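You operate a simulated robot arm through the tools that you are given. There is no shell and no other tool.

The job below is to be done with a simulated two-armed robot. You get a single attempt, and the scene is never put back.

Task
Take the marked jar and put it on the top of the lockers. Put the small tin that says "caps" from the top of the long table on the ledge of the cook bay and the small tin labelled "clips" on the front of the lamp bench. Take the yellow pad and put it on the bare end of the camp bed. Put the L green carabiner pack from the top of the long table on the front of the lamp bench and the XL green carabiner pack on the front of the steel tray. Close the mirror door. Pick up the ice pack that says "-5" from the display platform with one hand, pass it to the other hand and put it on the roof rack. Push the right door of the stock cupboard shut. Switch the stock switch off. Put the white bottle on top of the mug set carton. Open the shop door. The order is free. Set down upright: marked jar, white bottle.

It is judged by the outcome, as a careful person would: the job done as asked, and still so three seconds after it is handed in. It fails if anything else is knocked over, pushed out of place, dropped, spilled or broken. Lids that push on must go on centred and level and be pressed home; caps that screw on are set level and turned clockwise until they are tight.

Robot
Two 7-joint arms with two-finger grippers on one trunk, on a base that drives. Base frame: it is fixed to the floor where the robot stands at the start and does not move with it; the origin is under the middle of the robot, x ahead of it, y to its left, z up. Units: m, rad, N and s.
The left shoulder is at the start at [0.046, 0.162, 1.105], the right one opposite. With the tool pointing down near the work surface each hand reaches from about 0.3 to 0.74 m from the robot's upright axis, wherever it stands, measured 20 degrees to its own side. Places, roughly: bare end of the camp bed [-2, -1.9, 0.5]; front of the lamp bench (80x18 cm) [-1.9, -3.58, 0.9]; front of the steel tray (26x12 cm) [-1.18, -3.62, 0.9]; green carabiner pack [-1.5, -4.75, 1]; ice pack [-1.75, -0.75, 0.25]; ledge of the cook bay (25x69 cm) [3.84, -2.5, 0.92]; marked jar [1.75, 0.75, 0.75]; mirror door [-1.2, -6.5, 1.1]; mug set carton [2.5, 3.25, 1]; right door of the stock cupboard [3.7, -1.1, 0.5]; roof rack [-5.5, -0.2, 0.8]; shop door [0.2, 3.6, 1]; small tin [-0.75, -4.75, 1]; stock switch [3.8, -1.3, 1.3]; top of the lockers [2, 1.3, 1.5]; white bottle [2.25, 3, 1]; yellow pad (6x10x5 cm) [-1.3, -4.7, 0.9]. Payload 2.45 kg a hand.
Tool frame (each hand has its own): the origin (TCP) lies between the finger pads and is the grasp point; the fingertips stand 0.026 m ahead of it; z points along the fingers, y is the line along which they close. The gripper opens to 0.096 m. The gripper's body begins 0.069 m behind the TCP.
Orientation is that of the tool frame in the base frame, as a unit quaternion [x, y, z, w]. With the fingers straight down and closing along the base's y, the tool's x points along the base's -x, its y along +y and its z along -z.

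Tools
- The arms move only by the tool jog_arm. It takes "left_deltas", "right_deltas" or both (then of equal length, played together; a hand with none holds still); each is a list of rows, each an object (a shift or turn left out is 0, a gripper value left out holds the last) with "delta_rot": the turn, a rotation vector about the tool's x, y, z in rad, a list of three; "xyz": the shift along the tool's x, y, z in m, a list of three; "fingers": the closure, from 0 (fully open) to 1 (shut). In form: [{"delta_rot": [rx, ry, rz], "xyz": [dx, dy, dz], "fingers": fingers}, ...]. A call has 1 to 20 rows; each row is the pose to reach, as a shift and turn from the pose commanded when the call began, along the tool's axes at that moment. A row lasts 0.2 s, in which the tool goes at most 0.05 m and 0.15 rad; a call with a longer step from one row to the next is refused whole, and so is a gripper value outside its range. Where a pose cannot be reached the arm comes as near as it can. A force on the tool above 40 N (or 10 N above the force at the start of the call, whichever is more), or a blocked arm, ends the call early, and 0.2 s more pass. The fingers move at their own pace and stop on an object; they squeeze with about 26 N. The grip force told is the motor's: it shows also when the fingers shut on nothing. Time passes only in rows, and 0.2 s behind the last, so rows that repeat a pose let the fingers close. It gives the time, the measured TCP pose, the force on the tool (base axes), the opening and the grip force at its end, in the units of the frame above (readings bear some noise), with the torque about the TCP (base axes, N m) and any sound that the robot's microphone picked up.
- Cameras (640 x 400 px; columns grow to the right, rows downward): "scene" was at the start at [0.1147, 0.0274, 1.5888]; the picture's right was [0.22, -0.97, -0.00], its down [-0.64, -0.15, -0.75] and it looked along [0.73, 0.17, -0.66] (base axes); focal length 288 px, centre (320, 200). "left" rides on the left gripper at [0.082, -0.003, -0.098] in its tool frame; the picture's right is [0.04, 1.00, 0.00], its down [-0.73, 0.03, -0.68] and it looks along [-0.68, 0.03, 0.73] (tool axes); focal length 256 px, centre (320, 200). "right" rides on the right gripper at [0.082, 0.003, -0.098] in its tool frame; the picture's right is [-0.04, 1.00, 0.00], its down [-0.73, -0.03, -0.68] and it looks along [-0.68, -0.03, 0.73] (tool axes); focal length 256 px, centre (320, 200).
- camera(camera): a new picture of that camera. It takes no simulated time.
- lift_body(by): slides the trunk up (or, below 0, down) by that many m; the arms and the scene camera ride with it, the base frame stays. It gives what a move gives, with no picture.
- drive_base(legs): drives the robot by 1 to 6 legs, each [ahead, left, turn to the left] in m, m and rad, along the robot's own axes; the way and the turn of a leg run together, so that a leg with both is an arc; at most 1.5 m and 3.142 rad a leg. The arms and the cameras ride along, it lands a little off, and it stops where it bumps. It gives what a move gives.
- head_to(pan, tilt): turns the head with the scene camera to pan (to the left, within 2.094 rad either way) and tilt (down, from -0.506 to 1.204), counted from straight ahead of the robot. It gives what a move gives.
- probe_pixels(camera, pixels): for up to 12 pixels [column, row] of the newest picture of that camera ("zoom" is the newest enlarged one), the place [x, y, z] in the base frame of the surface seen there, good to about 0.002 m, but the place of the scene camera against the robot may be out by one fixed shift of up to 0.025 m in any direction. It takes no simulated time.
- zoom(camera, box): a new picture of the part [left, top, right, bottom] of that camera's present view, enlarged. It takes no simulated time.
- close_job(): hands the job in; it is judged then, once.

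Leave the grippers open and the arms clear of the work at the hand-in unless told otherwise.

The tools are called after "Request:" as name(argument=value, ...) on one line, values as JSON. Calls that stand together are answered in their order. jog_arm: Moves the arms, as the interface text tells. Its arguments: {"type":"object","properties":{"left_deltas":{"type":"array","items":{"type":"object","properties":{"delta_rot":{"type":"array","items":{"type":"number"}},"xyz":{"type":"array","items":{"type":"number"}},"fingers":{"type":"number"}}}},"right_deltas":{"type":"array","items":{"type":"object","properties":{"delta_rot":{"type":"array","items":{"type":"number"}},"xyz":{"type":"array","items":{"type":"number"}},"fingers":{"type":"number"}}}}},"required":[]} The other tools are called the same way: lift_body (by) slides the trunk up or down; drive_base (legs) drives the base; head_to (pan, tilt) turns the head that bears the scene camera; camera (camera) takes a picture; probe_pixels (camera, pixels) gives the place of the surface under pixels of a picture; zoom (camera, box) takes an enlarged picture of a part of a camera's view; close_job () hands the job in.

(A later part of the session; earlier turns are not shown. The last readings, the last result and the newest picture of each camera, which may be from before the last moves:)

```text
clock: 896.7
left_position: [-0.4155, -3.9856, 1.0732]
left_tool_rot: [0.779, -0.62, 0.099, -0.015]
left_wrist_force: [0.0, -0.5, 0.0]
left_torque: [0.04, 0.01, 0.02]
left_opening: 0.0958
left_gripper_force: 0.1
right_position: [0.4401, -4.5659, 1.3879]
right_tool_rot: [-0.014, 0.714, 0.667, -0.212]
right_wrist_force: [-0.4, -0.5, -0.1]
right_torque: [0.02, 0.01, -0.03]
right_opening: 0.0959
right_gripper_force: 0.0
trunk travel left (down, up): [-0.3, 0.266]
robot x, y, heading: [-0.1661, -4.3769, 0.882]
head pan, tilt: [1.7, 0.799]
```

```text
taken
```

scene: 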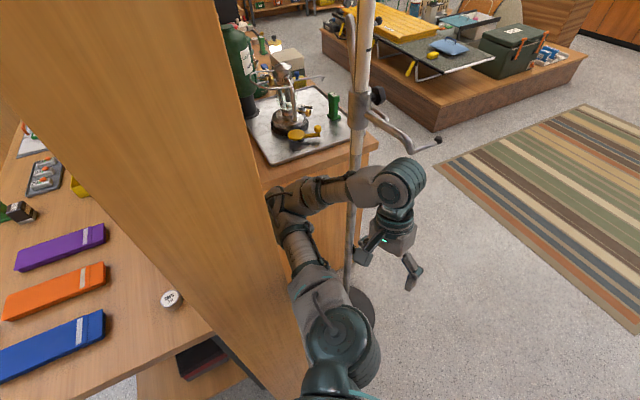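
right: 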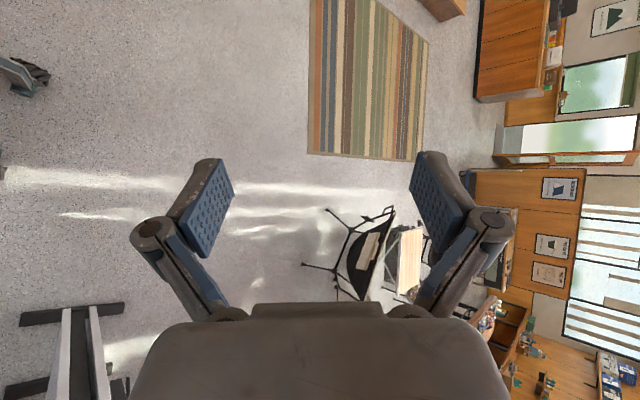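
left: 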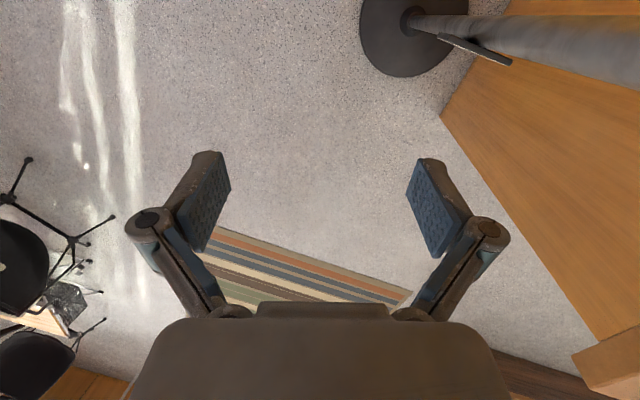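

Only the left upper arm is still along the wall's end. Drive +x 0.12.

Request:
drive_base(legs=[[0.076, -0.093, 0.0]])

Request:
camera(camera="scene")

```text
clock: 897.4
left_position: [-0.3921, -4.028, 1.0983]
left_tool_rot: [0.78, -0.619, 0.085, -0.033]
left_wrist_force: [-0.6, 1.5, -0.5]
left_torque: [-0.11, -0.03, -0.01]
left_opening: 0.0959
left_gripper_force: 0.1
right_position: [0.477, -4.6269, 1.3923]
right_tool_rot: [0.025, 0.646, 0.739, -0.188]
right_wrist_force: [0.6, 1.8, 0.7]
right_torque: [-0.01, 0.0, 0.05]
right_opening: 0.0961
right_gripper_force: 0.2
trunk travel left (down, up): [-0.3, 0.266]
robot x, y, heading: [-0.1654, -4.3736, 0.873]
head pan, tilt: [1.7, 0.799]
stopped in leg 1: the robot was blocked; the commanded pose is now the measured one
```

```text
taken
```

scene: 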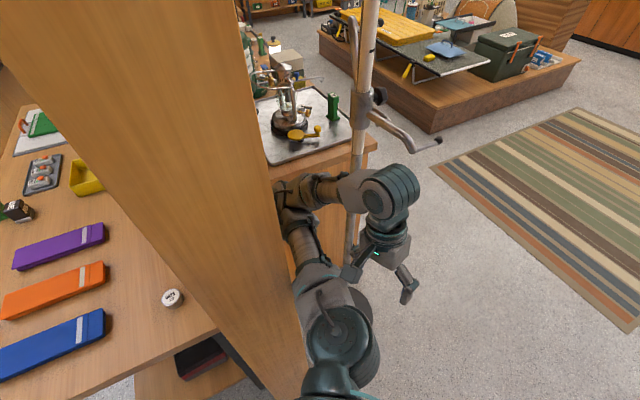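

I bring the outstretched right hand in toward the front first, in small rows.

Request:
jog_arm(right_deltas=[{"xyz": [0.012, -0.01, 0.04]}, {"xyz": [0.024, -0.02, 0.08]}, {"xyz": [0.035, -0.031, 0.12]}, {"xyz": [0.047, -0.041, 0.16]}, {"xyz": [0.058, -0.052, 0.2]}, {"xyz": [0.07, -0.062, 0.24]}])

Request:
camera(camera="scene")

```text
clock: 897.7
left_position: [-0.3823, -4.0458, 1.1146]
left_tool_rot: [0.781, -0.616, 0.087, -0.043]
left_wrist_force: [0.2, 1.7, -0.9]
left_torque: [-0.09, -0.04, 0.0]
left_opening: 0.0961
left_gripper_force: 0.1
right_position: [0.4795, -4.6417, 1.3764]
right_tool_rot: [0.029, 0.632, 0.749, -0.196]
right_wrist_force: [-0.7, 1.7, 1.1]
right_torque: [-0.06, -0.02, 0.03]
right_opening: 0.0959
right_gripper_force: 0.0
trunk travel left (down, up): [-0.3, 0.266]
robot x, y, heading: [-0.1598, -4.3748, 0.871]
head pan, tilt: [1.7, 0.799]
stopped in row 1 (right hand): the arm was blocked; the commanded pose is now the measured one
```

```text
taken
```

scene: 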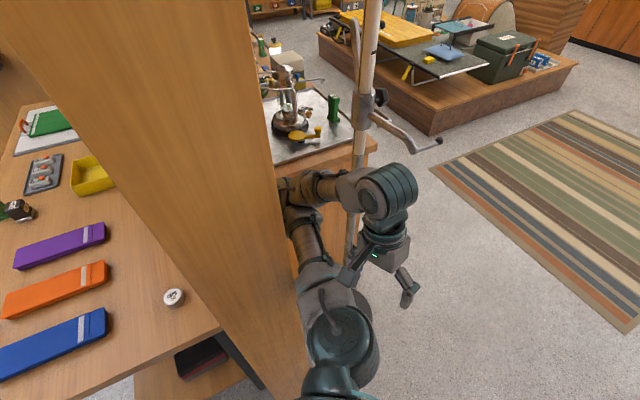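

The right arm reports blocked as well. Look at it closely.

Request:
head_to(pan=-1.9, tilt=0.9)

Request:
camera(camera="scene")

Request:
head_to(pan=-0.9, tilt=1.1)

Request:
camera(camera="scene")

Request:
camera(camera="right")

```text
clock: 900.7
left_position: [-0.3843, -4.0439, 1.1121]
left_tool_rot: [0.783, -0.614, 0.087, -0.042]
left_wrist_force: [-0.2, 0.0, 0.0]
left_torque: [0.0, 0.02, 0.0]
left_opening: 0.096
left_gripper_force: 0.1
right_position: [0.4796, -4.6376, 1.3757]
right_tool_rot: [0.028, 0.635, 0.745, -0.199]
right_wrist_force: [0.6, -0.5, 0.5]
right_torque: [-0.02, 0.03, -0.01]
right_opening: 0.096
right_gripper_force: 0.2
trunk travel left (down, up): [-0.3, 0.266]
robot x, y, heading: [-0.1633, -4.3746, 0.874]
head pan, tilt: [-1.901, 0.901]
```

```text
taken
```

scene: 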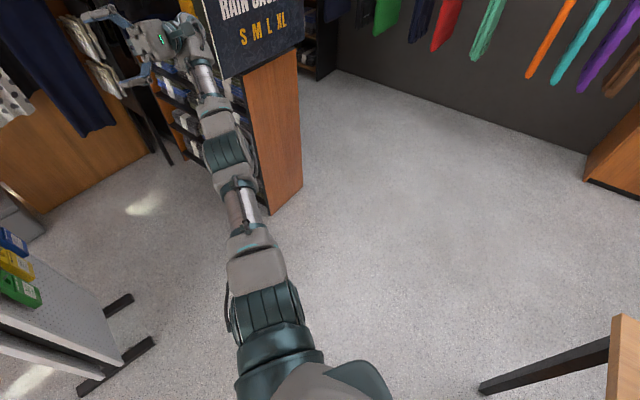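

```text
clock: 902.0
left_position: [-0.3841, -4.0431, 1.1113]
left_tool_rot: [0.783, -0.615, 0.087, -0.041]
left_wrist_force: [-0.6, -1.2, 0.6]
left_torque: [0.0, -0.02, 0.0]
left_opening: 0.0959
left_gripper_force: 0.0
right_position: [0.4803, -4.6369, 1.3763]
right_tool_rot: [0.028, 0.636, 0.745, -0.2]
right_wrist_force: [1.0, 0.0, 0.5]
right_torque: [0.0, -0.01, 0.02]
right_opening: 0.096
right_gripper_force: 0.0
trunk travel left (down, up): [-0.3, 0.266]
robot x, y, heading: [-0.1601, -4.376, 0.877]
head pan, tilt: [-0.901, 1.1]
```

```text
taken
```

scene: 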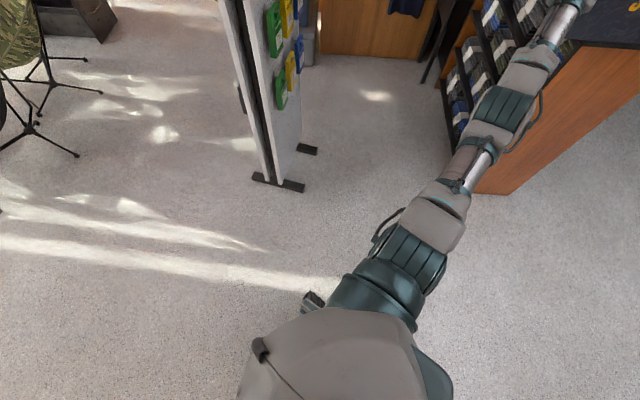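

```text
taken
```

right: 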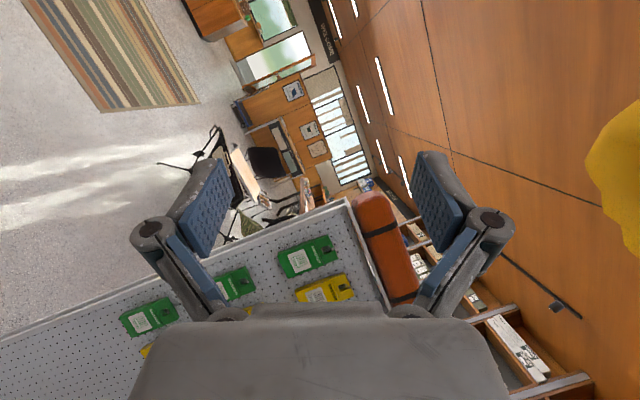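

I realise the arms follow the commanded path even when the base is held, which stretched the right arm. I test a small straight-ahead move.

Request:
drive_base(legs=[[0.05, 0, 0]])

Request:
head_to(pan=1.3, tilt=1.0)

Request:
camera(camera="scene")

```text
clock: 902.9
left_position: [-0.3673, -4.0166, 1.1075]
left_tool_rot: [0.78, -0.619, 0.075, -0.043]
left_wrist_force: [0.0, -1.1, 0.4]
left_torque: [0.11, 0.0, 0.04]
left_opening: 0.0963
left_gripper_force: 0.1
right_position: [0.4897, -4.6108, 1.3717]
right_tool_rot: [0.007, 0.655, 0.727, -0.204]
right_wrist_force: [0.1, -1.2, -0.4]
right_torque: [0.04, -0.02, -0.03]
right_opening: 0.0959
right_gripper_force: 0.1
trunk travel left (down, up): [-0.3, 0.266]
robot x, y, heading: [-0.1306, -4.3333, 0.878]
head pan, tilt: [-0.901, 1.1]
```

```text
clock: 905.0
left_position: [-0.3592, -4.0174, 1.1093]
left_tool_rot: [0.781, -0.619, 0.072, -0.04]
left_wrist_force: [0.6, 0.4, 0.8]
left_torque: [0.02, 0.02, 0.02]
left_opening: 0.0959
left_gripper_force: 0.1
right_position: [0.4981, -4.6117, 1.3671]
right_tool_rot: [0.008, 0.654, 0.727, -0.207]
right_wrist_force: [0.3, 0.3, 0.0]
right_torque: [-0.02, 0.01, 0.04]
right_opening: 0.0959
right_gripper_force: 0.0
trunk travel left (down, up): [-0.3, 0.266]
robot x, y, heading: [-0.1343, -4.3352, 0.881]
head pan, tilt: [1.3, 1.0]
```

```text
taken
```

scene: 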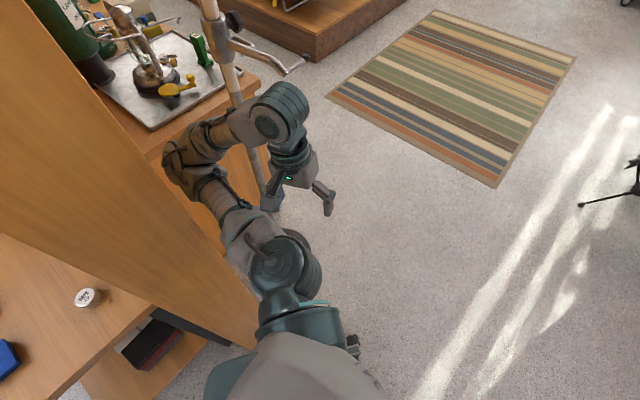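

Straight ahead is free. Go on 0.1.

Request:
drive_base(legs=[[0.1, 0, 0]])

Request:
camera(camera="scene")

```text
clock: 906.1
left_position: [-0.289, -3.9506, 1.1138]
left_tool_rot: [0.78, -0.621, 0.066, -0.04]
left_wrist_force: [0.7, -0.7, 0.7]
left_torque: [0.02, 0.05, -0.01]
left_opening: 0.0961
left_gripper_force: 0.0
right_position: [0.571, -4.5457, 1.3622]
right_tool_rot: [0.012, 0.651, 0.729, -0.21]
right_wrist_force: [0.4, 0.4, 0.5]
right_torque: [0.03, -0.01, 0.07]
right_opening: 0.096
right_gripper_force: 0.1
trunk travel left (down, up): [-0.3, 0.266]
robot x, y, heading: [-0.0729, -4.2598, 0.874]
head pan, tilt: [1.3, 1.0]
```

```text
taken
```

scene: 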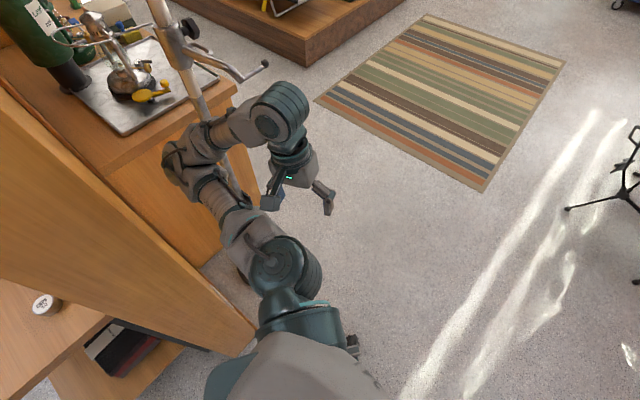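

Free. Bring the right hand in, in 4-cm rows.

Request:
jog_arm(right_deltas=[{"xyz": [0.006, -0.008, 0.038]}, {"xyz": [0.013, -0.016, 0.077]}, {"xyz": [0.019, -0.024, 0.116]}, {"xyz": [0.026, -0.032, 0.155]}, {"xyz": [0.033, -0.041, 0.195]}, {"xyz": [0.04, -0.05, 0.234]}, {"xyz": [0.046, -0.058, 0.273]}, {"xyz": [0.053, -0.066, 0.312]}, {"xyz": [0.06, -0.075, 0.351]}])

Request:
head_to(pan=-0.5, tilt=0.9)

Request:
camera(camera="scene")

```text
clock: 908.1
left_position: [-0.2921, -3.9458, 1.1114]
left_tool_rot: [0.78, -0.621, 0.07, -0.039]
left_wrist_force: [-0.5, 0.8, -0.4]
left_torque: [-0.01, -0.03, 0.02]
left_opening: 0.0961
left_gripper_force: 0.1
right_position: [0.395, -4.2165, 1.3651]
right_tool_rot: [0.01, 0.652, 0.729, -0.207]
right_wrist_force: [0.1, 0.3, -0.1]
right_torque: [0.0, -0.04, 0.01]
right_opening: 0.096
right_gripper_force: 0.1
trunk travel left (down, up): [-0.3, 0.266]
robot x, y, heading: [-0.0716, -4.2632, 0.874]
head pan, tilt: [1.3, 1.0]
```

```text
clock: 909.9
left_position: [-0.2931, -3.9459, 1.1108]
left_tool_rot: [0.78, -0.621, 0.07, -0.04]
left_wrist_force: [-0.8, 0.1, 0.1]
left_torque: [0.0, 0.0, 0.02]
left_opening: 0.096
left_gripper_force: 0.1
right_position: [0.396, -4.217, 1.3646]
right_tool_rot: [0.01, 0.653, 0.728, -0.208]
right_wrist_force: [0.5, -0.2, 0.3]
right_torque: [0.02, -0.04, -0.03]
right_opening: 0.0963
right_gripper_force: 0.1
trunk travel left (down, up): [-0.3, 0.266]
robot x, y, heading: [-0.07, -4.2573, 0.876]
head pan, tilt: [-0.499, 0.901]
```

```text
taken
```

scene: 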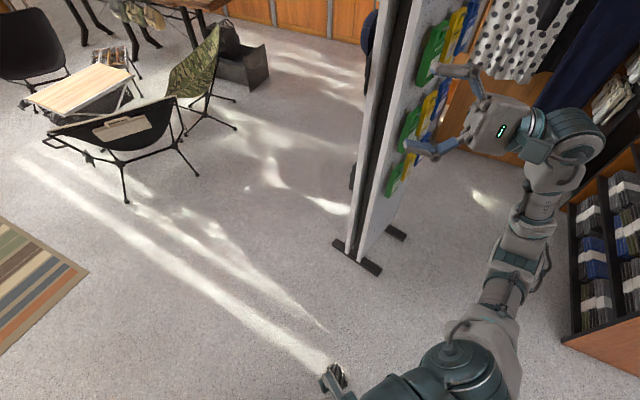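

I turn the right hand back to its normal downward orientation.

Request:
jog_arm(right_deltas=[{"xyz": [-0.005, -0.013, 0.006], "delta_rot": [0.134, 0.021, -0.051]}, {"xyz": [-0.01, -0.026, 0.013], "delta_rot": [0.269, 0.043, -0.103]}, {"xyz": [-0.014, -0.039, 0.019], "delta_rot": [0.403, 0.064, -0.154]}, {"xyz": [-0.019, -0.052, 0.025], "delta_rot": [0.538, 0.085, -0.206]}, {"xyz": [-0.024, -0.065, 0.031], "delta_rot": [0.672, 0.107, -0.257]}, {"xyz": [-0.029, -0.078, 0.038], "delta_rot": [0.807, 0.128, -0.308]}, {"xyz": [-0.034, -0.09, 0.044], "delta_rot": [0.941, 0.149, -0.36]}, {"xyz": [-0.039, -0.103, 0.05], "delta_rot": [1.076, 0.17, -0.411]}, {"xyz": [-0.043, -0.116, 0.056], "delta_rot": [1.21, 0.192, -0.462]}, {"xyz": [-0.048, -0.129, 0.063], "delta_rot": [1.345, 0.213, -0.514]}, {"xyz": [-0.053, -0.142, 0.069], "delta_rot": [1.479, 0.234, -0.565]}, {"xyz": [-0.058, -0.155, 0.075], "delta_rot": [1.614, 0.256, -0.617]}, {"xyz": [-0.0627, -0.168, 0.0816], "delta_rot": [1.748, 0.277, -0.668]}])

Request:
camera(camera="scene")

```text
clock: 912.7
left_position: [-0.2947, -3.9443, 1.1104]
left_tool_rot: [0.781, -0.62, 0.071, -0.039]
left_wrist_force: [0.6, 0.3, -0.2]
left_torque: [-0.01, 0.0, 0.03]
left_opening: 0.096
left_gripper_force: 0.0
right_position: [0.3785, -4.108, 1.1995]
right_tool_rot: [-0.424, 0.906, -0.004, 0.003]
right_wrist_force: [0.1, -1.5, 0.0]
right_torque: [-0.01, -0.02, -0.02]
right_opening: 0.0958
right_gripper_force: 0.0
trunk travel left (down, up): [-0.3, 0.266]
robot x, y, heading: [-0.0688, -4.2581, 0.875]
head pan, tilt: [-0.499, 0.901]
```

```text
taken
```

scene: 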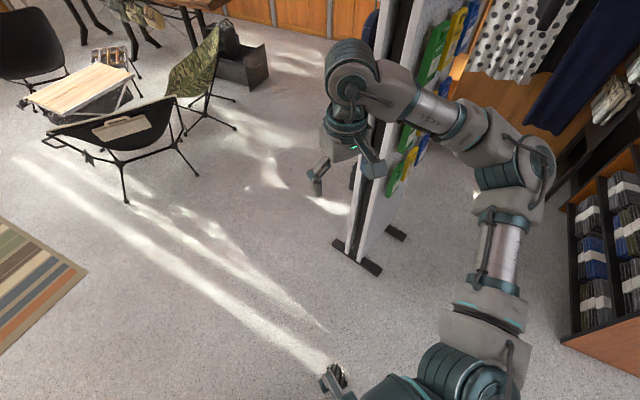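

Now the left hand: bring it in front with its yaw restored.

Request:
jog_arm(left_deltas=[{"xyz": [-0.01, -0.04, 0.0], "delta_rot": [0, 0, 0.115]}, {"xyz": [-0.02, -0.08, 0.0], "delta_rot": [0, 0, 0.23]}, {"xyz": [-0.031, -0.12, 0.0], "delta_rot": [0, 0, 0.345]}, {"xyz": [-0.041, -0.16, 0.0], "delta_rot": [0, 0, 0.46]}, {"xyz": [-0.051, -0.2, 0.0], "delta_rot": [0, 0, 0.575]}, {"xyz": [-0.062, -0.24, 0.0], "delta_rot": [0, 0, 0.69]}, {"xyz": [-0.072, -0.28, 0.0], "delta_rot": [0, 0, 0.805]}, {"xyz": [-0.0824, -0.3205, 0.0024], "delta_rot": [0, 0, 0.92]}])

Request:
head_to(pan=0.9, tilt=0.8)

Request:
camera(camera="scene")

```text
clock: 914.5
left_position: [-0.0017, -3.7927, 1.1523]
left_tool_rot: [-0.423, 0.902, -0.045, 0.066]
left_wrist_force: [0.3, 0.3, -0.2]
left_torque: [-0.02, 0.05, -0.02]
left_opening: 0.0962
left_gripper_force: 0.2
left hand out of reach, approached as far as the arm can: row 1
right_position: [0.3808, -4.11, 1.1978]
right_tool_rot: [-0.424, 0.906, -0.002, 0.0]
right_wrist_force: [0.1, 0.0, 0.2]
right_torque: [0.01, 0.02, 0.01]
right_opening: 0.096
right_gripper_force: 0.0
trunk travel left (down, up): [-0.3, 0.266]
robot x, y, heading: [-0.0687, -4.2593, 0.876]
head pan, tilt: [-0.499, 0.901]
```

```text
clock: 916.1
left_position: [-0.0031, -3.7937, 1.1519]
left_tool_rot: [-0.425, 0.902, -0.045, 0.067]
left_wrist_force: [-0.5, -0.9, -0.8]
left_torque: [-0.01, 0.0, 0.01]
left_opening: 0.096
left_gripper_force: 0.1
right_position: [0.3792, -4.1091, 1.1982]
right_tool_rot: [-0.423, 0.906, -0.003, 0.002]
right_wrist_force: [0.2, -0.3, 0.3]
right_torque: [0.02, -0.05, -0.01]
right_opening: 0.0961
right_gripper_force: 0.1
trunk travel left (down, up): [-0.3, 0.266]
robot x, y, heading: [-0.0704, -4.2602, 0.879]
head pan, tilt: [0.901, 0.799]
```

```text
taken
```

scene: 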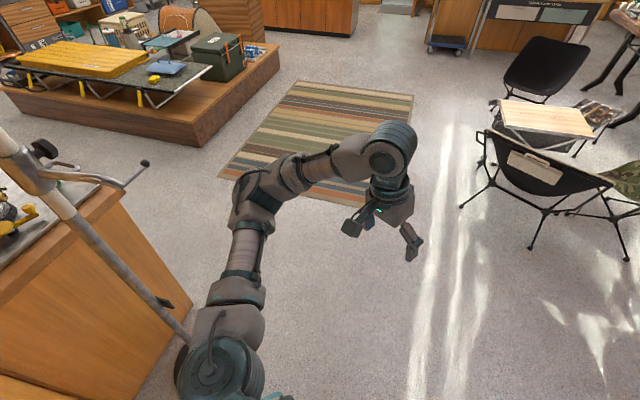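

Both arms are back to normal and the stands intact. I leave the opening northward: ahead 0.3, turn left 0.6, ahead 0.75.

Request:
drive_base(legs=[[0.3, 0, 0]])

Request:
drive_base(legs=[[0, 0, 0.62]])

Request:
drive_base(legs=[[0.75, 0, 0]])

Request:
head_to(pan=1.8, tilt=0.5)

Request:
camera(camera="scene")

```text
clock: 918.1
left_position: [0.1862, -3.559, 1.1522]
left_tool_rot: [-0.428, 0.9, -0.044, 0.067]
left_wrist_force: [0.2, 0.5, 0.5]
left_torque: [0.0, -0.01, 0.0]
left_opening: 0.096
left_gripper_force: 0.1
right_position: [0.5715, -3.8716, 1.1992]
right_tool_rot: [-0.428, 0.904, -0.003, 0.002]
right_wrist_force: [-0.7, -0.1, 0.0]
right_torque: [0.0, 0.0, -0.04]
right_opening: 0.096
right_gripper_force: 0.0
trunk travel left (down, up): [-0.3, 0.266]
robot x, y, heading: [0.1212, -4.0234, 0.882]
head pan, tilt: [0.901, 0.799]
```

```text
clock: 920.2
left_position: [-0.0918, -3.6101, 1.1524]
left_tool_rot: [-0.68, 0.729, -0.021, 0.078]
left_wrist_force: [0.3, 0.2, -0.3]
left_torque: [0.04, 0.02, 0.0]
left_opening: 0.0962
left_gripper_force: 0.0
right_position: [0.4029, -3.6422, 1.1994]
right_tool_rot: [-0.681, 0.732, -0.001, 0.002]
right_wrist_force: [0.5, -0.5, 0.5]
right_torque: [0.01, -0.02, -0.01]
right_opening: 0.0959
right_gripper_force: 0.0
trunk travel left (down, up): [-0.3, 0.266]
robot x, y, heading: [0.1216, -4.0251, 1.499]
head pan, tilt: [0.901, 0.799]
```

```text
clock: 924.3
left_position: [-0.0514, -2.854, 1.1552]
left_tool_rot: [-0.686, 0.723, -0.019, 0.08]
left_wrist_force: [0.2, 0.2, 0.3]
left_torque: [0.01, -0.02, 0.01]
left_opening: 0.0959
left_gripper_force: 0.1
right_position: [0.4449, -2.8782, 1.2019]
right_tool_rot: [-0.687, 0.727, -0.001, 0.005]
right_wrist_force: [0.6, -0.5, 0.0]
right_torque: [0.01, 0.0, 0.01]
right_opening: 0.0956
right_gripper_force: 0.0
trunk travel left (down, up): [-0.3, 0.266]
robot x, y, heading: [0.1725, -3.2628, 1.51]
head pan, tilt: [0.901, 0.799]
```

```text
clock: 925.5
left_position: [-0.0516, -2.8578, 1.1562]
left_tool_rot: [-0.685, 0.724, -0.019, 0.08]
left_wrist_force: [-0.8, 0.5, 0.1]
left_torque: [0.0, 0.01, 0.0]
left_opening: 0.096
left_gripper_force: 0.1
right_position: [0.4443, -2.8812, 1.2023]
right_tool_rot: [-0.687, 0.726, 0.001, 0.006]
right_wrist_force: [-0.4, 0.7, 0.0]
right_torque: [-0.01, 0.05, -0.03]
right_opening: 0.0962
right_gripper_force: 0.1
trunk travel left (down, up): [-0.3, 0.266]
robot x, y, heading: [0.1718, -3.262, 1.52]
head pan, tilt: [1.799, 0.499]
```

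```text
taken
```

scene: 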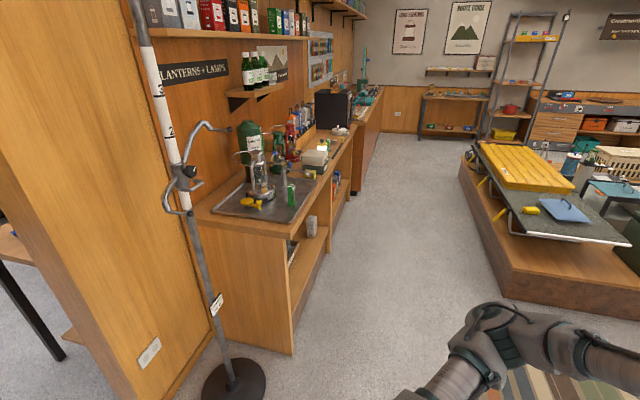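

Coat stand upright, XL fine. Now turn around and enter the back room along x≈0.14.

Request:
drive_base(legs=[[0, 0, -1.56], [0, 0, -1.55], [1.1, 0, 0]])

Request:
drive_base(legs=[[1.05, 0, 0]])

```text
clock: 938.5
left_position: [0.4641, -4.7222, 1.1553]
left_tool_rot: [0.696, 0.713, -0.081, -0.016]
left_wrist_force: [-0.2, -1.0, -1.2]
left_torque: [0.0, -0.04, 0.0]
left_opening: 0.0961
left_gripper_force: 0.0
right_position: [-0.0324, -4.7363, 1.2023]
right_tool_rot: [0.7, 0.714, -0.006, 0.001]
right_wrist_force: [-0.7, 0.7, -0.3]
right_torque: [0.01, 0.0, -0.01]
right_opening: 0.0959
right_gripper_force: 0.0
trunk travel left (down, up): [-0.3, 0.266]
robot x, y, heading: [0.2132, -4.3385, -1.551]
head pan, tilt: [1.799, 0.499]
```

```text
clock: 942.1
left_position: [0.515, -5.4295, 1.1444]
left_tool_rot: [0.678, 0.728, -0.097, -0.027]
left_wrist_force: [-0.7, 0.6, 0.6]
left_torque: [0.03, 0.0, 0.04]
left_opening: 0.0961
left_gripper_force: 0.0
right_position: [0.0114, -5.4333, 1.2098]
right_tool_rot: [0.721, 0.692, -0.019, -0.02]
right_wrist_force: [-0.4, -0.8, 0.7]
right_torque: [0.12, -0.05, -0.03]
right_opening: 0.0958
right_gripper_force: 0.2
trunk travel left (down, up): [-0.3, 0.266]
robot x, y, heading: [0.2031, -5.0383, -1.582]
head pan, tilt: [1.799, 0.499]
stopped in leg 1: the robot was blocked; the commanded pose is now the measured one
```

Blocked — the left elbow met the rain-jacket rack on the east side. Back off 0.15 and look.

Request:
drive_base(legs=[[-0.2, 0, 0]])

Request:
head_to(pan=1.2, tilt=0.5)

Request:
camera(camera="scene")

```text
clock: 942.8
left_position: [0.6036, -5.4414, 1.114]
left_tool_rot: [0.635, 0.76, -0.13, -0.054]
left_wrist_force: [0.6, -0.1, -0.1]
left_torque: [0.09, 0.06, -0.01]
left_opening: 0.096
left_gripper_force: 0.2
right_position: [0.0773, -5.4385, 1.2282]
right_tool_rot: [0.758, 0.65, -0.042, -0.037]
right_wrist_force: [-0.9, -1.3, 0.8]
right_torque: [0.09, -0.1, -0.03]
right_opening: 0.0958
right_gripper_force: 0.1
trunk travel left (down, up): [-0.3, 0.266]
robot x, y, heading: [0.1906, -5.0508, -1.618]
head pan, tilt: [1.799, 0.499]
stopped in leg 1: the robot was blocked; the commanded pose is now the measured one
```

```text
clock: 943.8
left_position: [0.6013, -5.4377, 1.114]
left_tool_rot: [0.637, 0.758, -0.126, -0.056]
left_wrist_force: [0.1, 0.2, 1.1]
left_torque: [0.01, 0.0, 0.0]
left_opening: 0.096
left_gripper_force: 0.0
right_position: [0.0774, -5.4354, 1.2297]
right_tool_rot: [0.758, 0.65, -0.039, -0.034]
right_wrist_force: [0.0, 0.5, 0.5]
right_torque: [0.0, -0.02, -0.01]
right_opening: 0.096
right_gripper_force: 0.0
trunk travel left (down, up): [-0.3, 0.266]
robot x, y, heading: [0.1931, -5.0458, -1.614]
head pan, tilt: [1.201, 0.499]
```

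```text
taken
```

scene: 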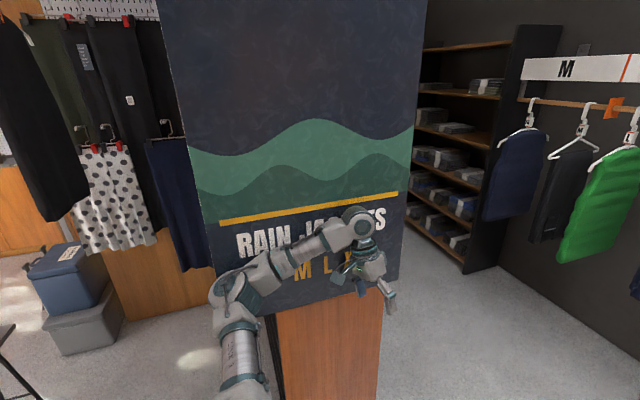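

Probe the elbow and the rack.

Request:
probe_pixels(camera="scene", pixels=[[230, 290], [240, 360], [300, 250], [355, 225], [285, 350], [370, 350], [275, 395], [200, 200], [400, 200], [265, 310]])

Request:
zoom(camera="scene", box=[180, 200, 420, 400])

```text
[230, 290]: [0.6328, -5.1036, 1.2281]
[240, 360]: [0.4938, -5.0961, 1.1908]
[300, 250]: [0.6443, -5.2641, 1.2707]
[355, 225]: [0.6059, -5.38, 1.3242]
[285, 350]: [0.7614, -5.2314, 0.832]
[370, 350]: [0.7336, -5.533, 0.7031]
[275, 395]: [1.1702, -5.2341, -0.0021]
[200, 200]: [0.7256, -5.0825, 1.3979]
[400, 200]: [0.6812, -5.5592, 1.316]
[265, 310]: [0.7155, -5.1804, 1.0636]
```

```text
2.00 times, centred on (300, 300) of scene
```

zoom: 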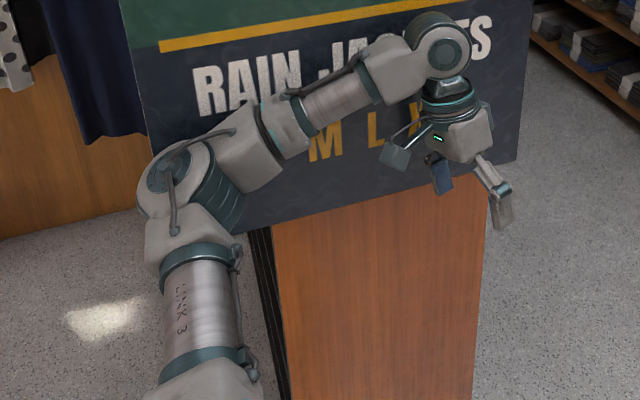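

The left elbow presses the sign's face (x≈0.70). Strafe right (−x) 0.12 to free it.

Request:
drive_base(legs=[[0, -0.12, 0]])

Request:
camera(camera="scene")

```text
clock: 944.5
left_position: [0.6153, -5.4567, 1.0783]
left_tool_rot: [0.641, 0.754, -0.117, -0.088]
left_wrist_force: [8.3, 1.4, -4.3]
left_torque: [-0.22, 1.01, 0.07]
left_opening: 0.0961
left_gripper_force: 0.1
right_position: [0.0771, -5.4351, 1.2452]
right_tool_rot: [0.782, 0.616, -0.081, -0.052]
right_wrist_force: [-5.5, 1.9, 1.3]
right_torque: [-0.16, -0.58, 0.03]
right_opening: 0.0959
right_gripper_force: 0.1
trunk travel left (down, up): [-0.3, 0.266]
robot x, y, heading: [0.1809, -5.0702, -1.67]
head pan, tilt: [1.201, 0.499]
stopped in leg 1: the robot was blocked; the commanded pose is now the measured one
```

```text
taken
```

scene: 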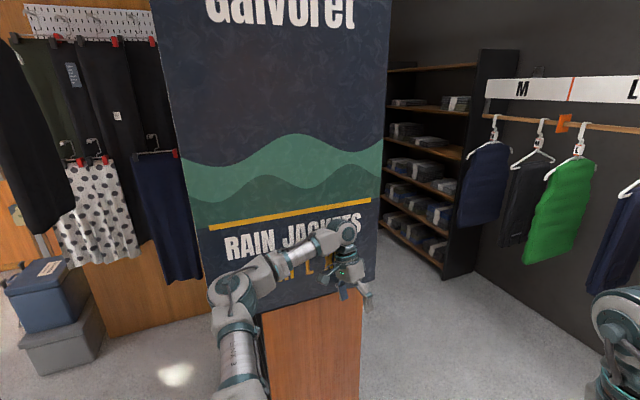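

I see the problem: the whole robot is leaning ~11° to the left onto that elbow. Lower the trunk at once to bring the weight down.

Request:
lift_body(by=-0.1)

Request:
camera(camera="scene")

```text
clock: 944.9
left_position: [0.6001, -5.473, 0.9966]
left_tool_rot: [0.647, 0.742, -0.08, -0.156]
left_wrist_force: [1.4, -0.1, 1.8]
left_torque: [-0.08, 0.06, 0.04]
left_opening: 0.0958
left_gripper_force: 0.0
right_position: [0.0815, -5.4683, 1.2197]
right_tool_rot: [0.776, 0.618, -0.104, -0.071]
right_wrist_force: [-1.9, -0.2, 1.1]
right_torque: [0.0, -0.21, 0.0]
right_opening: 0.096
right_gripper_force: 0.1
trunk travel left (down, up): [-0.297, 0.269]
robot x, y, heading: [0.1689, -5.0794, -1.679]
head pan, tilt: [1.201, 0.499]
stopped: the arm was blocked; the commanded pose is now the measured one
```

```text
taken
```

scene: 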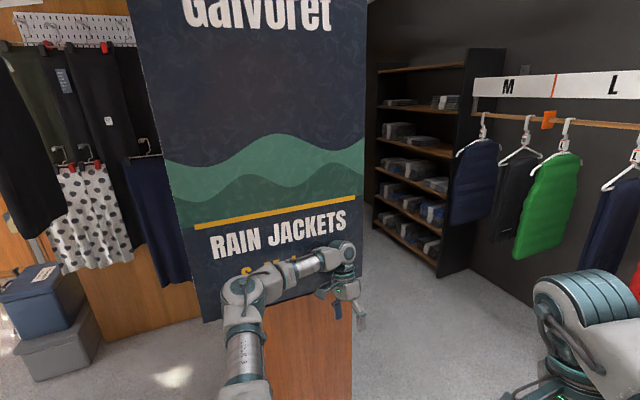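

I check the state with an idle row, then look at the base and floor from the right wrist camera.

Request:
jog_arm(left_deltas=[{}])

Request:
camera(camera="left")

Request:
camera(camera="right")

Request:
head_to(pan=0.0, tilt=0.5)

Request:
camera(camera="scene")

```text
clock: 945.2
left_position: [0.5738, -5.4892, 0.8947]
left_tool_rot: [0.701, 0.659, -0.06, -0.267]
left_wrist_force: [0.1, 0.3, -0.2]
left_torque: [-0.04, -0.04, 0.0]
left_opening: 0.0958
left_gripper_force: 0.0
right_position: [0.1345, -5.4942, 1.1778]
right_tool_rot: [0.746, 0.64, -0.152, -0.104]
right_wrist_force: [2.3, 0.3, -2.1]
right_torque: [0.0, 0.3, -0.01]
right_opening: 0.0959
right_gripper_force: 0.0
trunk travel left (down, up): [-0.297, 0.269]
robot x, y, heading: [0.1591, -5.0836, -1.696]
head pan, tilt: [1.201, 0.499]
stopped in row 1 (left hand): the arm was blocked; the commanded pose is now the measured one
```

```text
taken
```

left: 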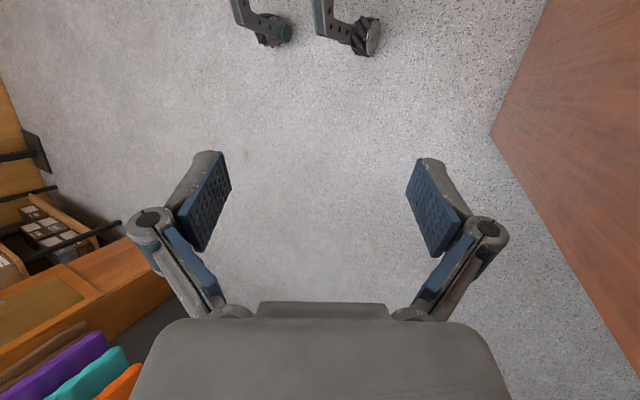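

```text
taken
```

right: 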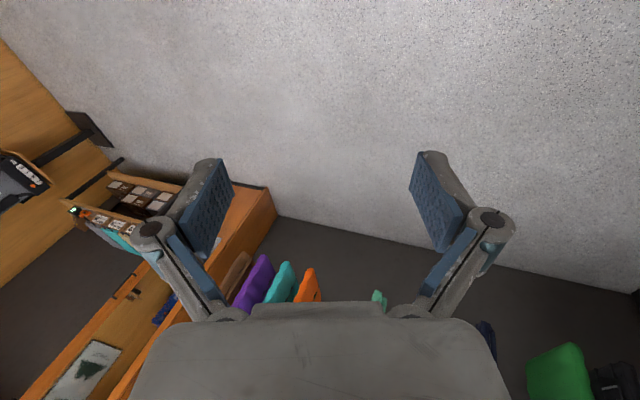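

```text
clock: 946.6
left_position: [0.578, -5.488, 0.9002]
left_tool_rot: [0.753, 0.602, -0.068, -0.258]
left_wrist_force: [0.1, 0.2, -1.0]
left_torque: [-0.01, -0.01, 0.01]
left_opening: 0.0958
left_gripper_force: 0.1
right_position: [0.195, -5.4945, 1.1874]
right_tool_rot: [0.763, 0.624, -0.137, -0.098]
right_wrist_force: [-0.5, -0.2, -0.7]
right_torque: [-0.02, 0.0, -0.01]
right_opening: 0.0961
right_gripper_force: 0.0
trunk travel left (down, up): [-0.297, 0.269]
robot x, y, heading: [0.1621, -5.0855, -1.694]
head pan, tilt: [0.0, 0.499]
```

```text
taken
```

scene: 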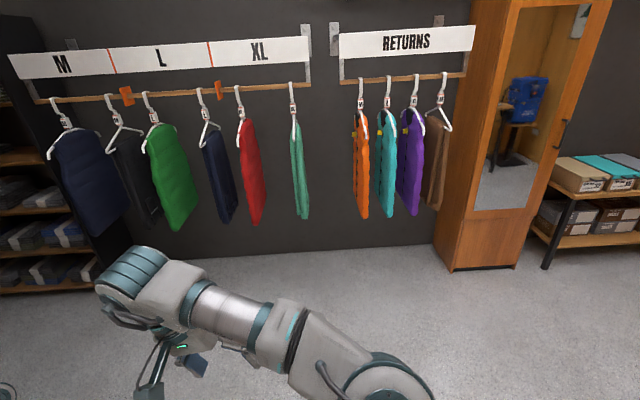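

The picture is level; the arms were dragged off their places, the right arm crossing in front. I bring the right arm back to its side first.

Request:
jog_arm(right_deltas=[{"xyz": [-0.005, -0.035, 0.012], "delta_rot": [-0.041, 0.01, -0.009]}, {"xyz": [-0.01, -0.07, 0.025], "delta_rot": [-0.083, 0.019, -0.019]}, {"xyz": [-0.014, -0.106, 0.037], "delta_rot": [-0.124, 0.029, -0.028]}, {"xyz": [-0.019, -0.142, 0.05], "delta_rot": [-0.165, 0.038, -0.038]}, {"xyz": [-0.024, -0.177, 0.062], "delta_rot": [-0.206, 0.048, -0.047]}, {"xyz": [-0.029, -0.213, 0.075], "delta_rot": [-0.248, 0.057, -0.057]}, {"xyz": [-0.034, -0.248, 0.087], "delta_rot": [-0.289, 0.067, -0.066]}, {"xyz": [-0.0385, -0.284, 0.1], "delta_rot": [-0.33, 0.076, -0.076]}])

Request:
camera(camera="scene")

```text
clock: 946.9
left_position: [0.5751, -5.4904, 0.9]
left_tool_rot: [0.769, 0.576, -0.081, -0.266]
left_wrist_force: [0.2, 0.6, 0.0]
left_torque: [-0.09, 0.07, 0.06]
left_opening: 0.096
left_gripper_force: 0.1
right_position: [0.1562, -5.4909, 1.2148]
right_tool_rot: [0.78, 0.605, -0.136, -0.085]
right_wrist_force: [-2.0, 0.2, 0.2]
right_torque: [-0.05, -0.15, 0.09]
right_opening: 0.0958
right_gripper_force: 0.1
trunk travel left (down, up): [-0.297, 0.269]
robot x, y, heading: [0.1505, -5.0978, -1.719]
head pan, tilt: [0.0, 0.499]
stopped in row 1 (left hand): the arm was blocked; the commanded pose is now the measured one
```

```text
taken
```

scene: 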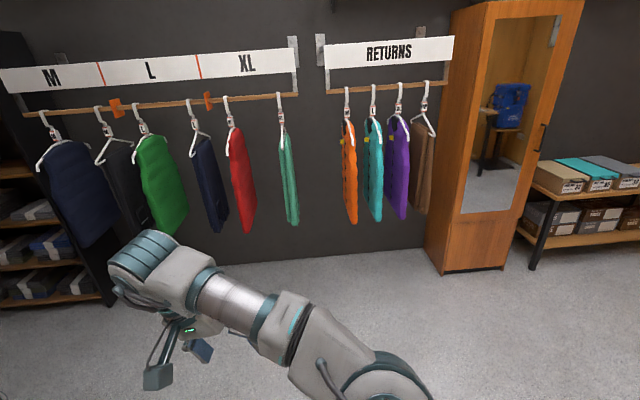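

The left arm's contact stops every call; free it first with single-row nudges away from the sign.

Request:
jog_arm(left_deltas=[{"xyz": [-0.011, -0.043, -0.006]}])

Request:
jog_arm(left_deltas=[{"xyz": [-0.011, -0.043, -0.006]}])

Request:
camera(camera="left")

```text
clock: 947.2
left_position: [0.5685, -5.5098, 0.8752]
left_tool_rot: [0.789, 0.527, -0.086, -0.303]
left_wrist_force: [0.3, 0.1, 0.5]
left_torque: [-0.04, -0.02, 0.05]
left_opening: 0.096
left_gripper_force: 0.0
right_position: [0.1501, -5.5448, 1.2187]
right_tool_rot: [0.795, 0.591, -0.116, -0.076]
right_wrist_force: [0.7, 0.1, 0.3]
right_torque: [0.01, 0.09, 0.0]
right_opening: 0.0961
right_gripper_force: 0.0
trunk travel left (down, up): [-0.297, 0.269]
robot x, y, heading: [0.1458, -5.0914, -1.723]
head pan, tilt: [0.0, 0.499]
stopped in row 1 (left hand): the arm was blocked; the commanded pose is now the measured one
```

```text
clock: 947.6
left_position: [0.5759, -5.5117, 0.8516]
left_tool_rot: [0.77, 0.54, -0.09, -0.327]
left_wrist_force: [0.2, 0.5, 0.1]
left_torque: [-0.02, -0.02, -0.02]
left_opening: 0.0959
left_gripper_force: 0.1
right_position: [0.1199, -5.5827, 1.2276]
right_tool_rot: [0.822, 0.561, -0.09, -0.052]
right_wrist_force: [0.4, -0.3, 0.0]
right_torque: [-0.03, 0.04, -0.01]
right_opening: 0.096
right_gripper_force: 0.1
trunk travel left (down, up): [-0.297, 0.269]
robot x, y, heading: [0.1388, -5.0892, -1.72]
head pan, tilt: [0.0, 0.499]
stopped in row 1 (right hand): the arm was blocked; the commanded pose is now the measured one
```

```text
taken
```

left: 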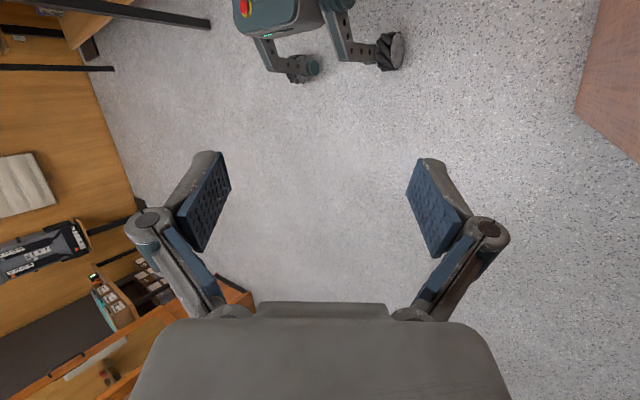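

Now the right arm reports blocked — perhaps the arms or torso touch each other. Look straight down.

Request:
head_to(pan=0.0, tilt=1.15)

Request:
camera(camera="scene")

Request:
head_to(pan=1.2, tilt=1.0)

Request:
camera(camera="scene")

Request:
head_to(pan=-1.2, tilt=1.0)

Request:
camera(camera="scene")

```text
clock: 948.6
left_position: [0.5748, -5.5117, 0.8515]
left_tool_rot: [0.772, 0.537, -0.091, -0.329]
left_wrist_force: [0.7, 0.0, 0.5]
left_torque: [-0.01, 0.02, -0.02]
left_opening: 0.0958
left_gripper_force: 0.0
right_position: [0.1276, -5.582, 1.2276]
right_tool_rot: [0.823, 0.56, -0.088, -0.05]
right_wrist_force: [-0.1, -0.4, -0.4]
right_torque: [0.01, 0.0, -0.01]
right_opening: 0.0959
right_gripper_force: 0.1
trunk travel left (down, up): [-0.297, 0.269]
robot x, y, heading: [0.1427, -5.0875, -1.716]
head pan, tilt: [0.0, 1.15]
```

```text
taken
```

scene: 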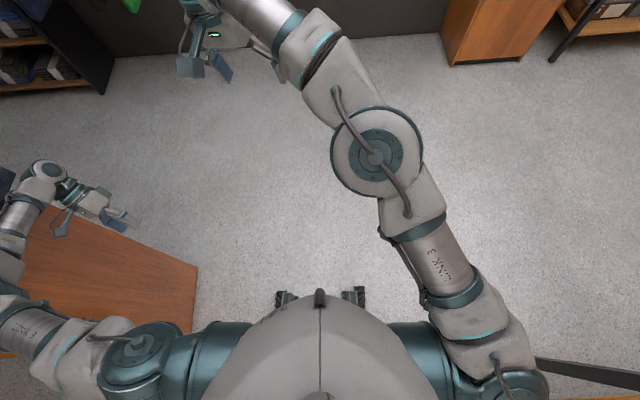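

```text
clock: 950.0
left_position: [0.5737, -5.5118, 0.8518]
left_tool_rot: [0.772, 0.537, -0.091, -0.329]
left_wrist_force: [0.2, 0.4, -0.3]
left_torque: [0.0, 0.01, 0.01]
left_opening: 0.0959
left_gripper_force: 0.1
right_position: [0.1261, -5.58, 1.2298]
right_tool_rot: [0.822, 0.56, -0.09, -0.049]
right_wrist_force: [0.5, -0.8, -0.3]
right_torque: [0.01, -0.02, -0.04]
right_opening: 0.096
right_gripper_force: 0.0
trunk travel left (down, up): [-0.297, 0.269]
robot x, y, heading: [0.1408, -5.0865, -1.717]
head pan, tilt: [1.201, 1.0]
```

```text
taken
```

scene: 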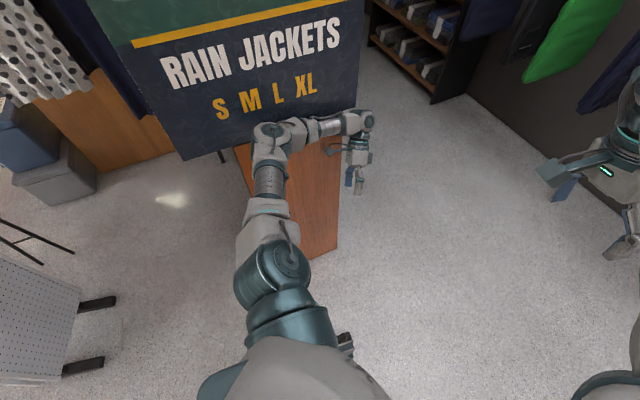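

```text
clock: 952.2
left_position: [0.5736, -5.5116, 0.8518]
left_tool_rot: [0.771, 0.537, -0.091, -0.329]
left_wrist_force: [0.1, -0.7, 0.2]
left_torque: [-0.03, -0.01, -0.03]
left_opening: 0.096
left_gripper_force: 0.1
right_position: [0.1267, -5.5824, 1.2289]
right_tool_rot: [0.823, 0.559, -0.089, -0.049]
right_wrist_force: [0.0, -1.3, 0.4]
right_torque: [-0.02, 0.0, 0.03]
right_opening: 0.096
right_gripper_force: 0.0
trunk travel left (down, up): [-0.297, 0.269]
robot x, y, heading: [0.1429, -5.0859, -1.716]
head pan, tilt: [-1.201, 1.0]
```

```text
taken
```

scene: 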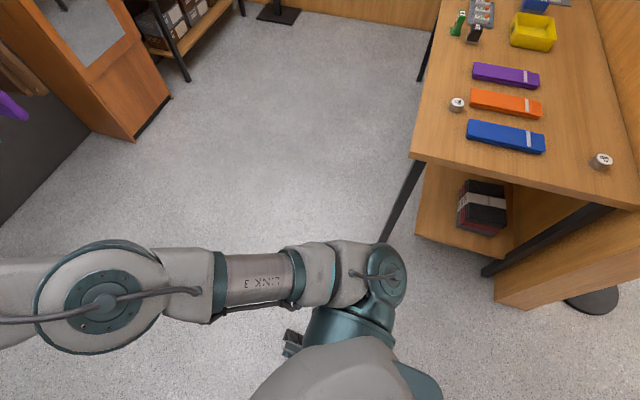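

The table goods look undisturbed. Each short call moves me ~1 cm in −x, so I repeat small right-strafes until the elbow is clear of the sign.

Request:
drive_base(legs=[[0, -0.05, 0]])

Request:
drive_base(legs=[[0, -0.05, 0]])

Request:
drive_base(legs=[[0, -0.05, 0]])

Request:
drive_base(legs=[[0, -0.05, 0]])

Request:
head_to(pan=1.2, tilt=1.0)

Request:
camera(camera="scene")

```text
clock: 952.9
left_position: [0.5973, -5.5069, 0.8236]
left_tool_rot: [0.776, 0.51, -0.114, -0.353]
left_wrist_force: [0.0, -0.4, -0.1]
left_torque: [0.02, -0.05, 0.03]
left_opening: 0.0961
left_gripper_force: 0.0
right_position: [0.1001, -5.6007, 1.2649]
right_tool_rot: [0.864, 0.499, -0.066, 0.0]
right_wrist_force: [-0.6, 1.0, -0.6]
right_torque: [-0.05, 0.04, 0.0]
right_opening: 0.0962
right_gripper_force: 0.0
trunk travel left (down, up): [-0.297, 0.269]
robot x, y, heading: [0.1325, -5.0885, -1.721]
head pan, tilt: [-1.201, 1.0]
stopped in leg 1: the robot was blocked; the commanded pose is now the measured one
```

```text
clock: 953.9
left_position: [0.5606, -5.5013, 0.8226]
left_tool_rot: [0.773, 0.516, -0.117, -0.35]
left_wrist_force: [-0.5, -0.1, 1.0]
left_torque: [0.01, -0.03, 0.0]
left_opening: 0.0958
left_gripper_force: 0.2
right_position: [0.0973, -5.5904, 1.254]
right_tool_rot: [0.848, 0.523, -0.087, -0.024]
right_wrist_force: [-0.9, 0.0, 0.5]
right_torque: [-0.04, -0.04, 0.01]
right_opening: 0.0961
right_gripper_force: 0.1
trunk travel left (down, up): [-0.297, 0.269]
robot x, y, heading: [0.0832, -5.0784, -1.719]
head pan, tilt: [-1.201, 1.0]
```

```text
clock: 954.8
left_position: [0.5271, -5.4952, 0.8143]
left_tool_rot: [0.772, 0.513, -0.123, -0.354]
left_wrist_force: [-0.4, 0.0, -0.4]
left_torque: [0.02, -0.03, 0.01]
left_opening: 0.0962
left_gripper_force: 0.1
right_position: [0.0536, -5.5874, 1.2608]
right_tool_rot: [0.855, 0.511, -0.084, -0.012]
right_wrist_force: [0.9, 0.3, -0.7]
right_torque: [0.0, 0.09, 0.02]
right_opening: 0.096
right_gripper_force: 0.0
trunk travel left (down, up): [-0.297, 0.269]
robot x, y, heading: [0.0392, -5.0748, -1.727]
head pan, tilt: [-1.201, 1.0]
```

```text
clock: 955.8
left_position: [0.5269, -5.4688, 0.8011]
left_tool_rot: [0.761, 0.521, -0.138, -0.361]
left_wrist_force: [-1.7, -0.6, -2.2]
left_torque: [0.08, -0.04, -0.03]
left_opening: 0.0958
left_gripper_force: 0.1
right_position: [0.0625, -5.5733, 1.2711]
right_tool_rot: [0.855, 0.51, -0.098, -0.009]
right_wrist_force: [5.4, 0.8, -2.4]
right_torque: [-0.11, 0.61, -0.03]
right_opening: 0.0958
right_gripper_force: 0.1
trunk travel left (down, up): [-0.297, 0.269]
robot x, y, heading: [-0.004, -5.0594, -1.72]
head pan, tilt: [-1.201, 1.0]
stopped in leg 1: the robot was blocked; the commanded pose is now the measured one
```

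```text
clock: 958.0
left_position: [0.4638, -5.4622, 0.8378]
left_tool_rot: [0.769, 0.529, -0.119, -0.34]
left_wrist_force: [0.4, 0.1, 1.1]
left_torque: [0.03, 0.06, -0.01]
left_opening: 0.0961
left_gripper_force: 0.0
right_position: [-0.0184, -5.5669, 1.2873]
right_tool_rot: [0.854, 0.515, -0.076, 0.005]
right_wrist_force: [-1.9, -0.5, 1.0]
right_torque: [0.03, -0.2, 0.01]
right_opening: 0.096
right_gripper_force: 0.1
trunk travel left (down, up): [-0.297, 0.269]
robot x, y, heading: [-0.0185, -5.0572, -1.721]
head pan, tilt: [1.201, 1.0]
```

```text
taken
```

scene: 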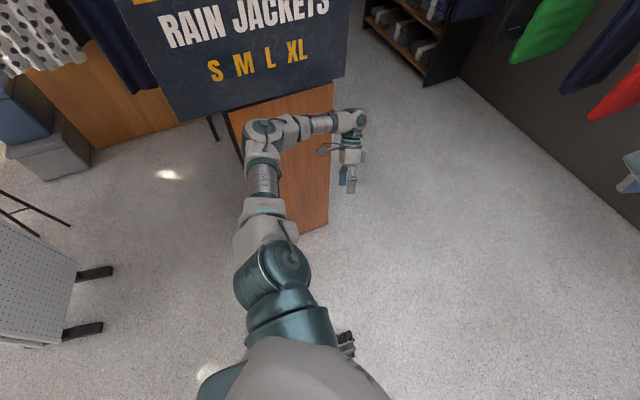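

Free now. Check that the rack stands where it was (earlier corner probes (0.735, −5.53) and (0.712, −5.22, z 1.09)).

Request:
probe_pixels(camera="scene", pixels=[[326, 222], [330, 90], [300, 230], [345, 75], [185, 118], [180, 60], [250, 130]])

Request:
jog_arm(left_deltas=[{}])

Request:
jog_arm(left_deltas=[{}])

```text
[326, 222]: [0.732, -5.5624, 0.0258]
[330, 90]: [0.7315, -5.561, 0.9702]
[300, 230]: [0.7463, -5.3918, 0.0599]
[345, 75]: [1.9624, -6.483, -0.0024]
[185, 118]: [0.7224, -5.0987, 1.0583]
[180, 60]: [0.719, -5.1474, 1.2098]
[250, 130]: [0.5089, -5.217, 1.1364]
```

```text
clock: 958.4
left_position: [0.4951, -5.4659, 0.82]
left_tool_rot: [0.765, 0.525, -0.127, -0.35]
left_wrist_force: [0.1, -0.5, 0.0]
left_torque: [0.03, -0.06, 0.0]
left_opening: 0.0959
left_gripper_force: 0.0
right_position: [0.0121, -5.5684, 1.2788]
right_tool_rot: [0.858, 0.508, -0.081, 0.006]
right_wrist_force: [0.7, 0.3, -0.3]
right_torque: [-0.02, 0.0, 0.01]
right_opening: 0.096
right_gripper_force: 0.0
trunk travel left (down, up): [-0.297, 0.269]
robot x, y, heading: [-0.0028, -5.0603, -1.716]
head pan, tilt: [1.201, 1.0]
```

```text
clock: 958.8
left_position: [0.485, -5.4654, 0.8261]
left_tool_rot: [0.767, 0.527, -0.123, -0.345]
left_wrist_force: [0.2, -1.1, -0.4]
left_torque: [-0.03, -0.03, 0.03]
left_opening: 0.0963
left_gripper_force: 0.1
right_position: [0.0095, -5.5717, 1.2838]
right_tool_rot: [0.853, 0.515, -0.083, -0.002]
right_wrist_force: [-0.5, -0.9, 1.4]
right_torque: [0.03, -0.05, -0.02]
right_opening: 0.0959
right_gripper_force: 0.0
trunk travel left (down, up): [-0.297, 0.269]
robot x, y, heading: [-0.0111, -5.0578, -1.721]
head pan, tilt: [1.201, 1.0]
```

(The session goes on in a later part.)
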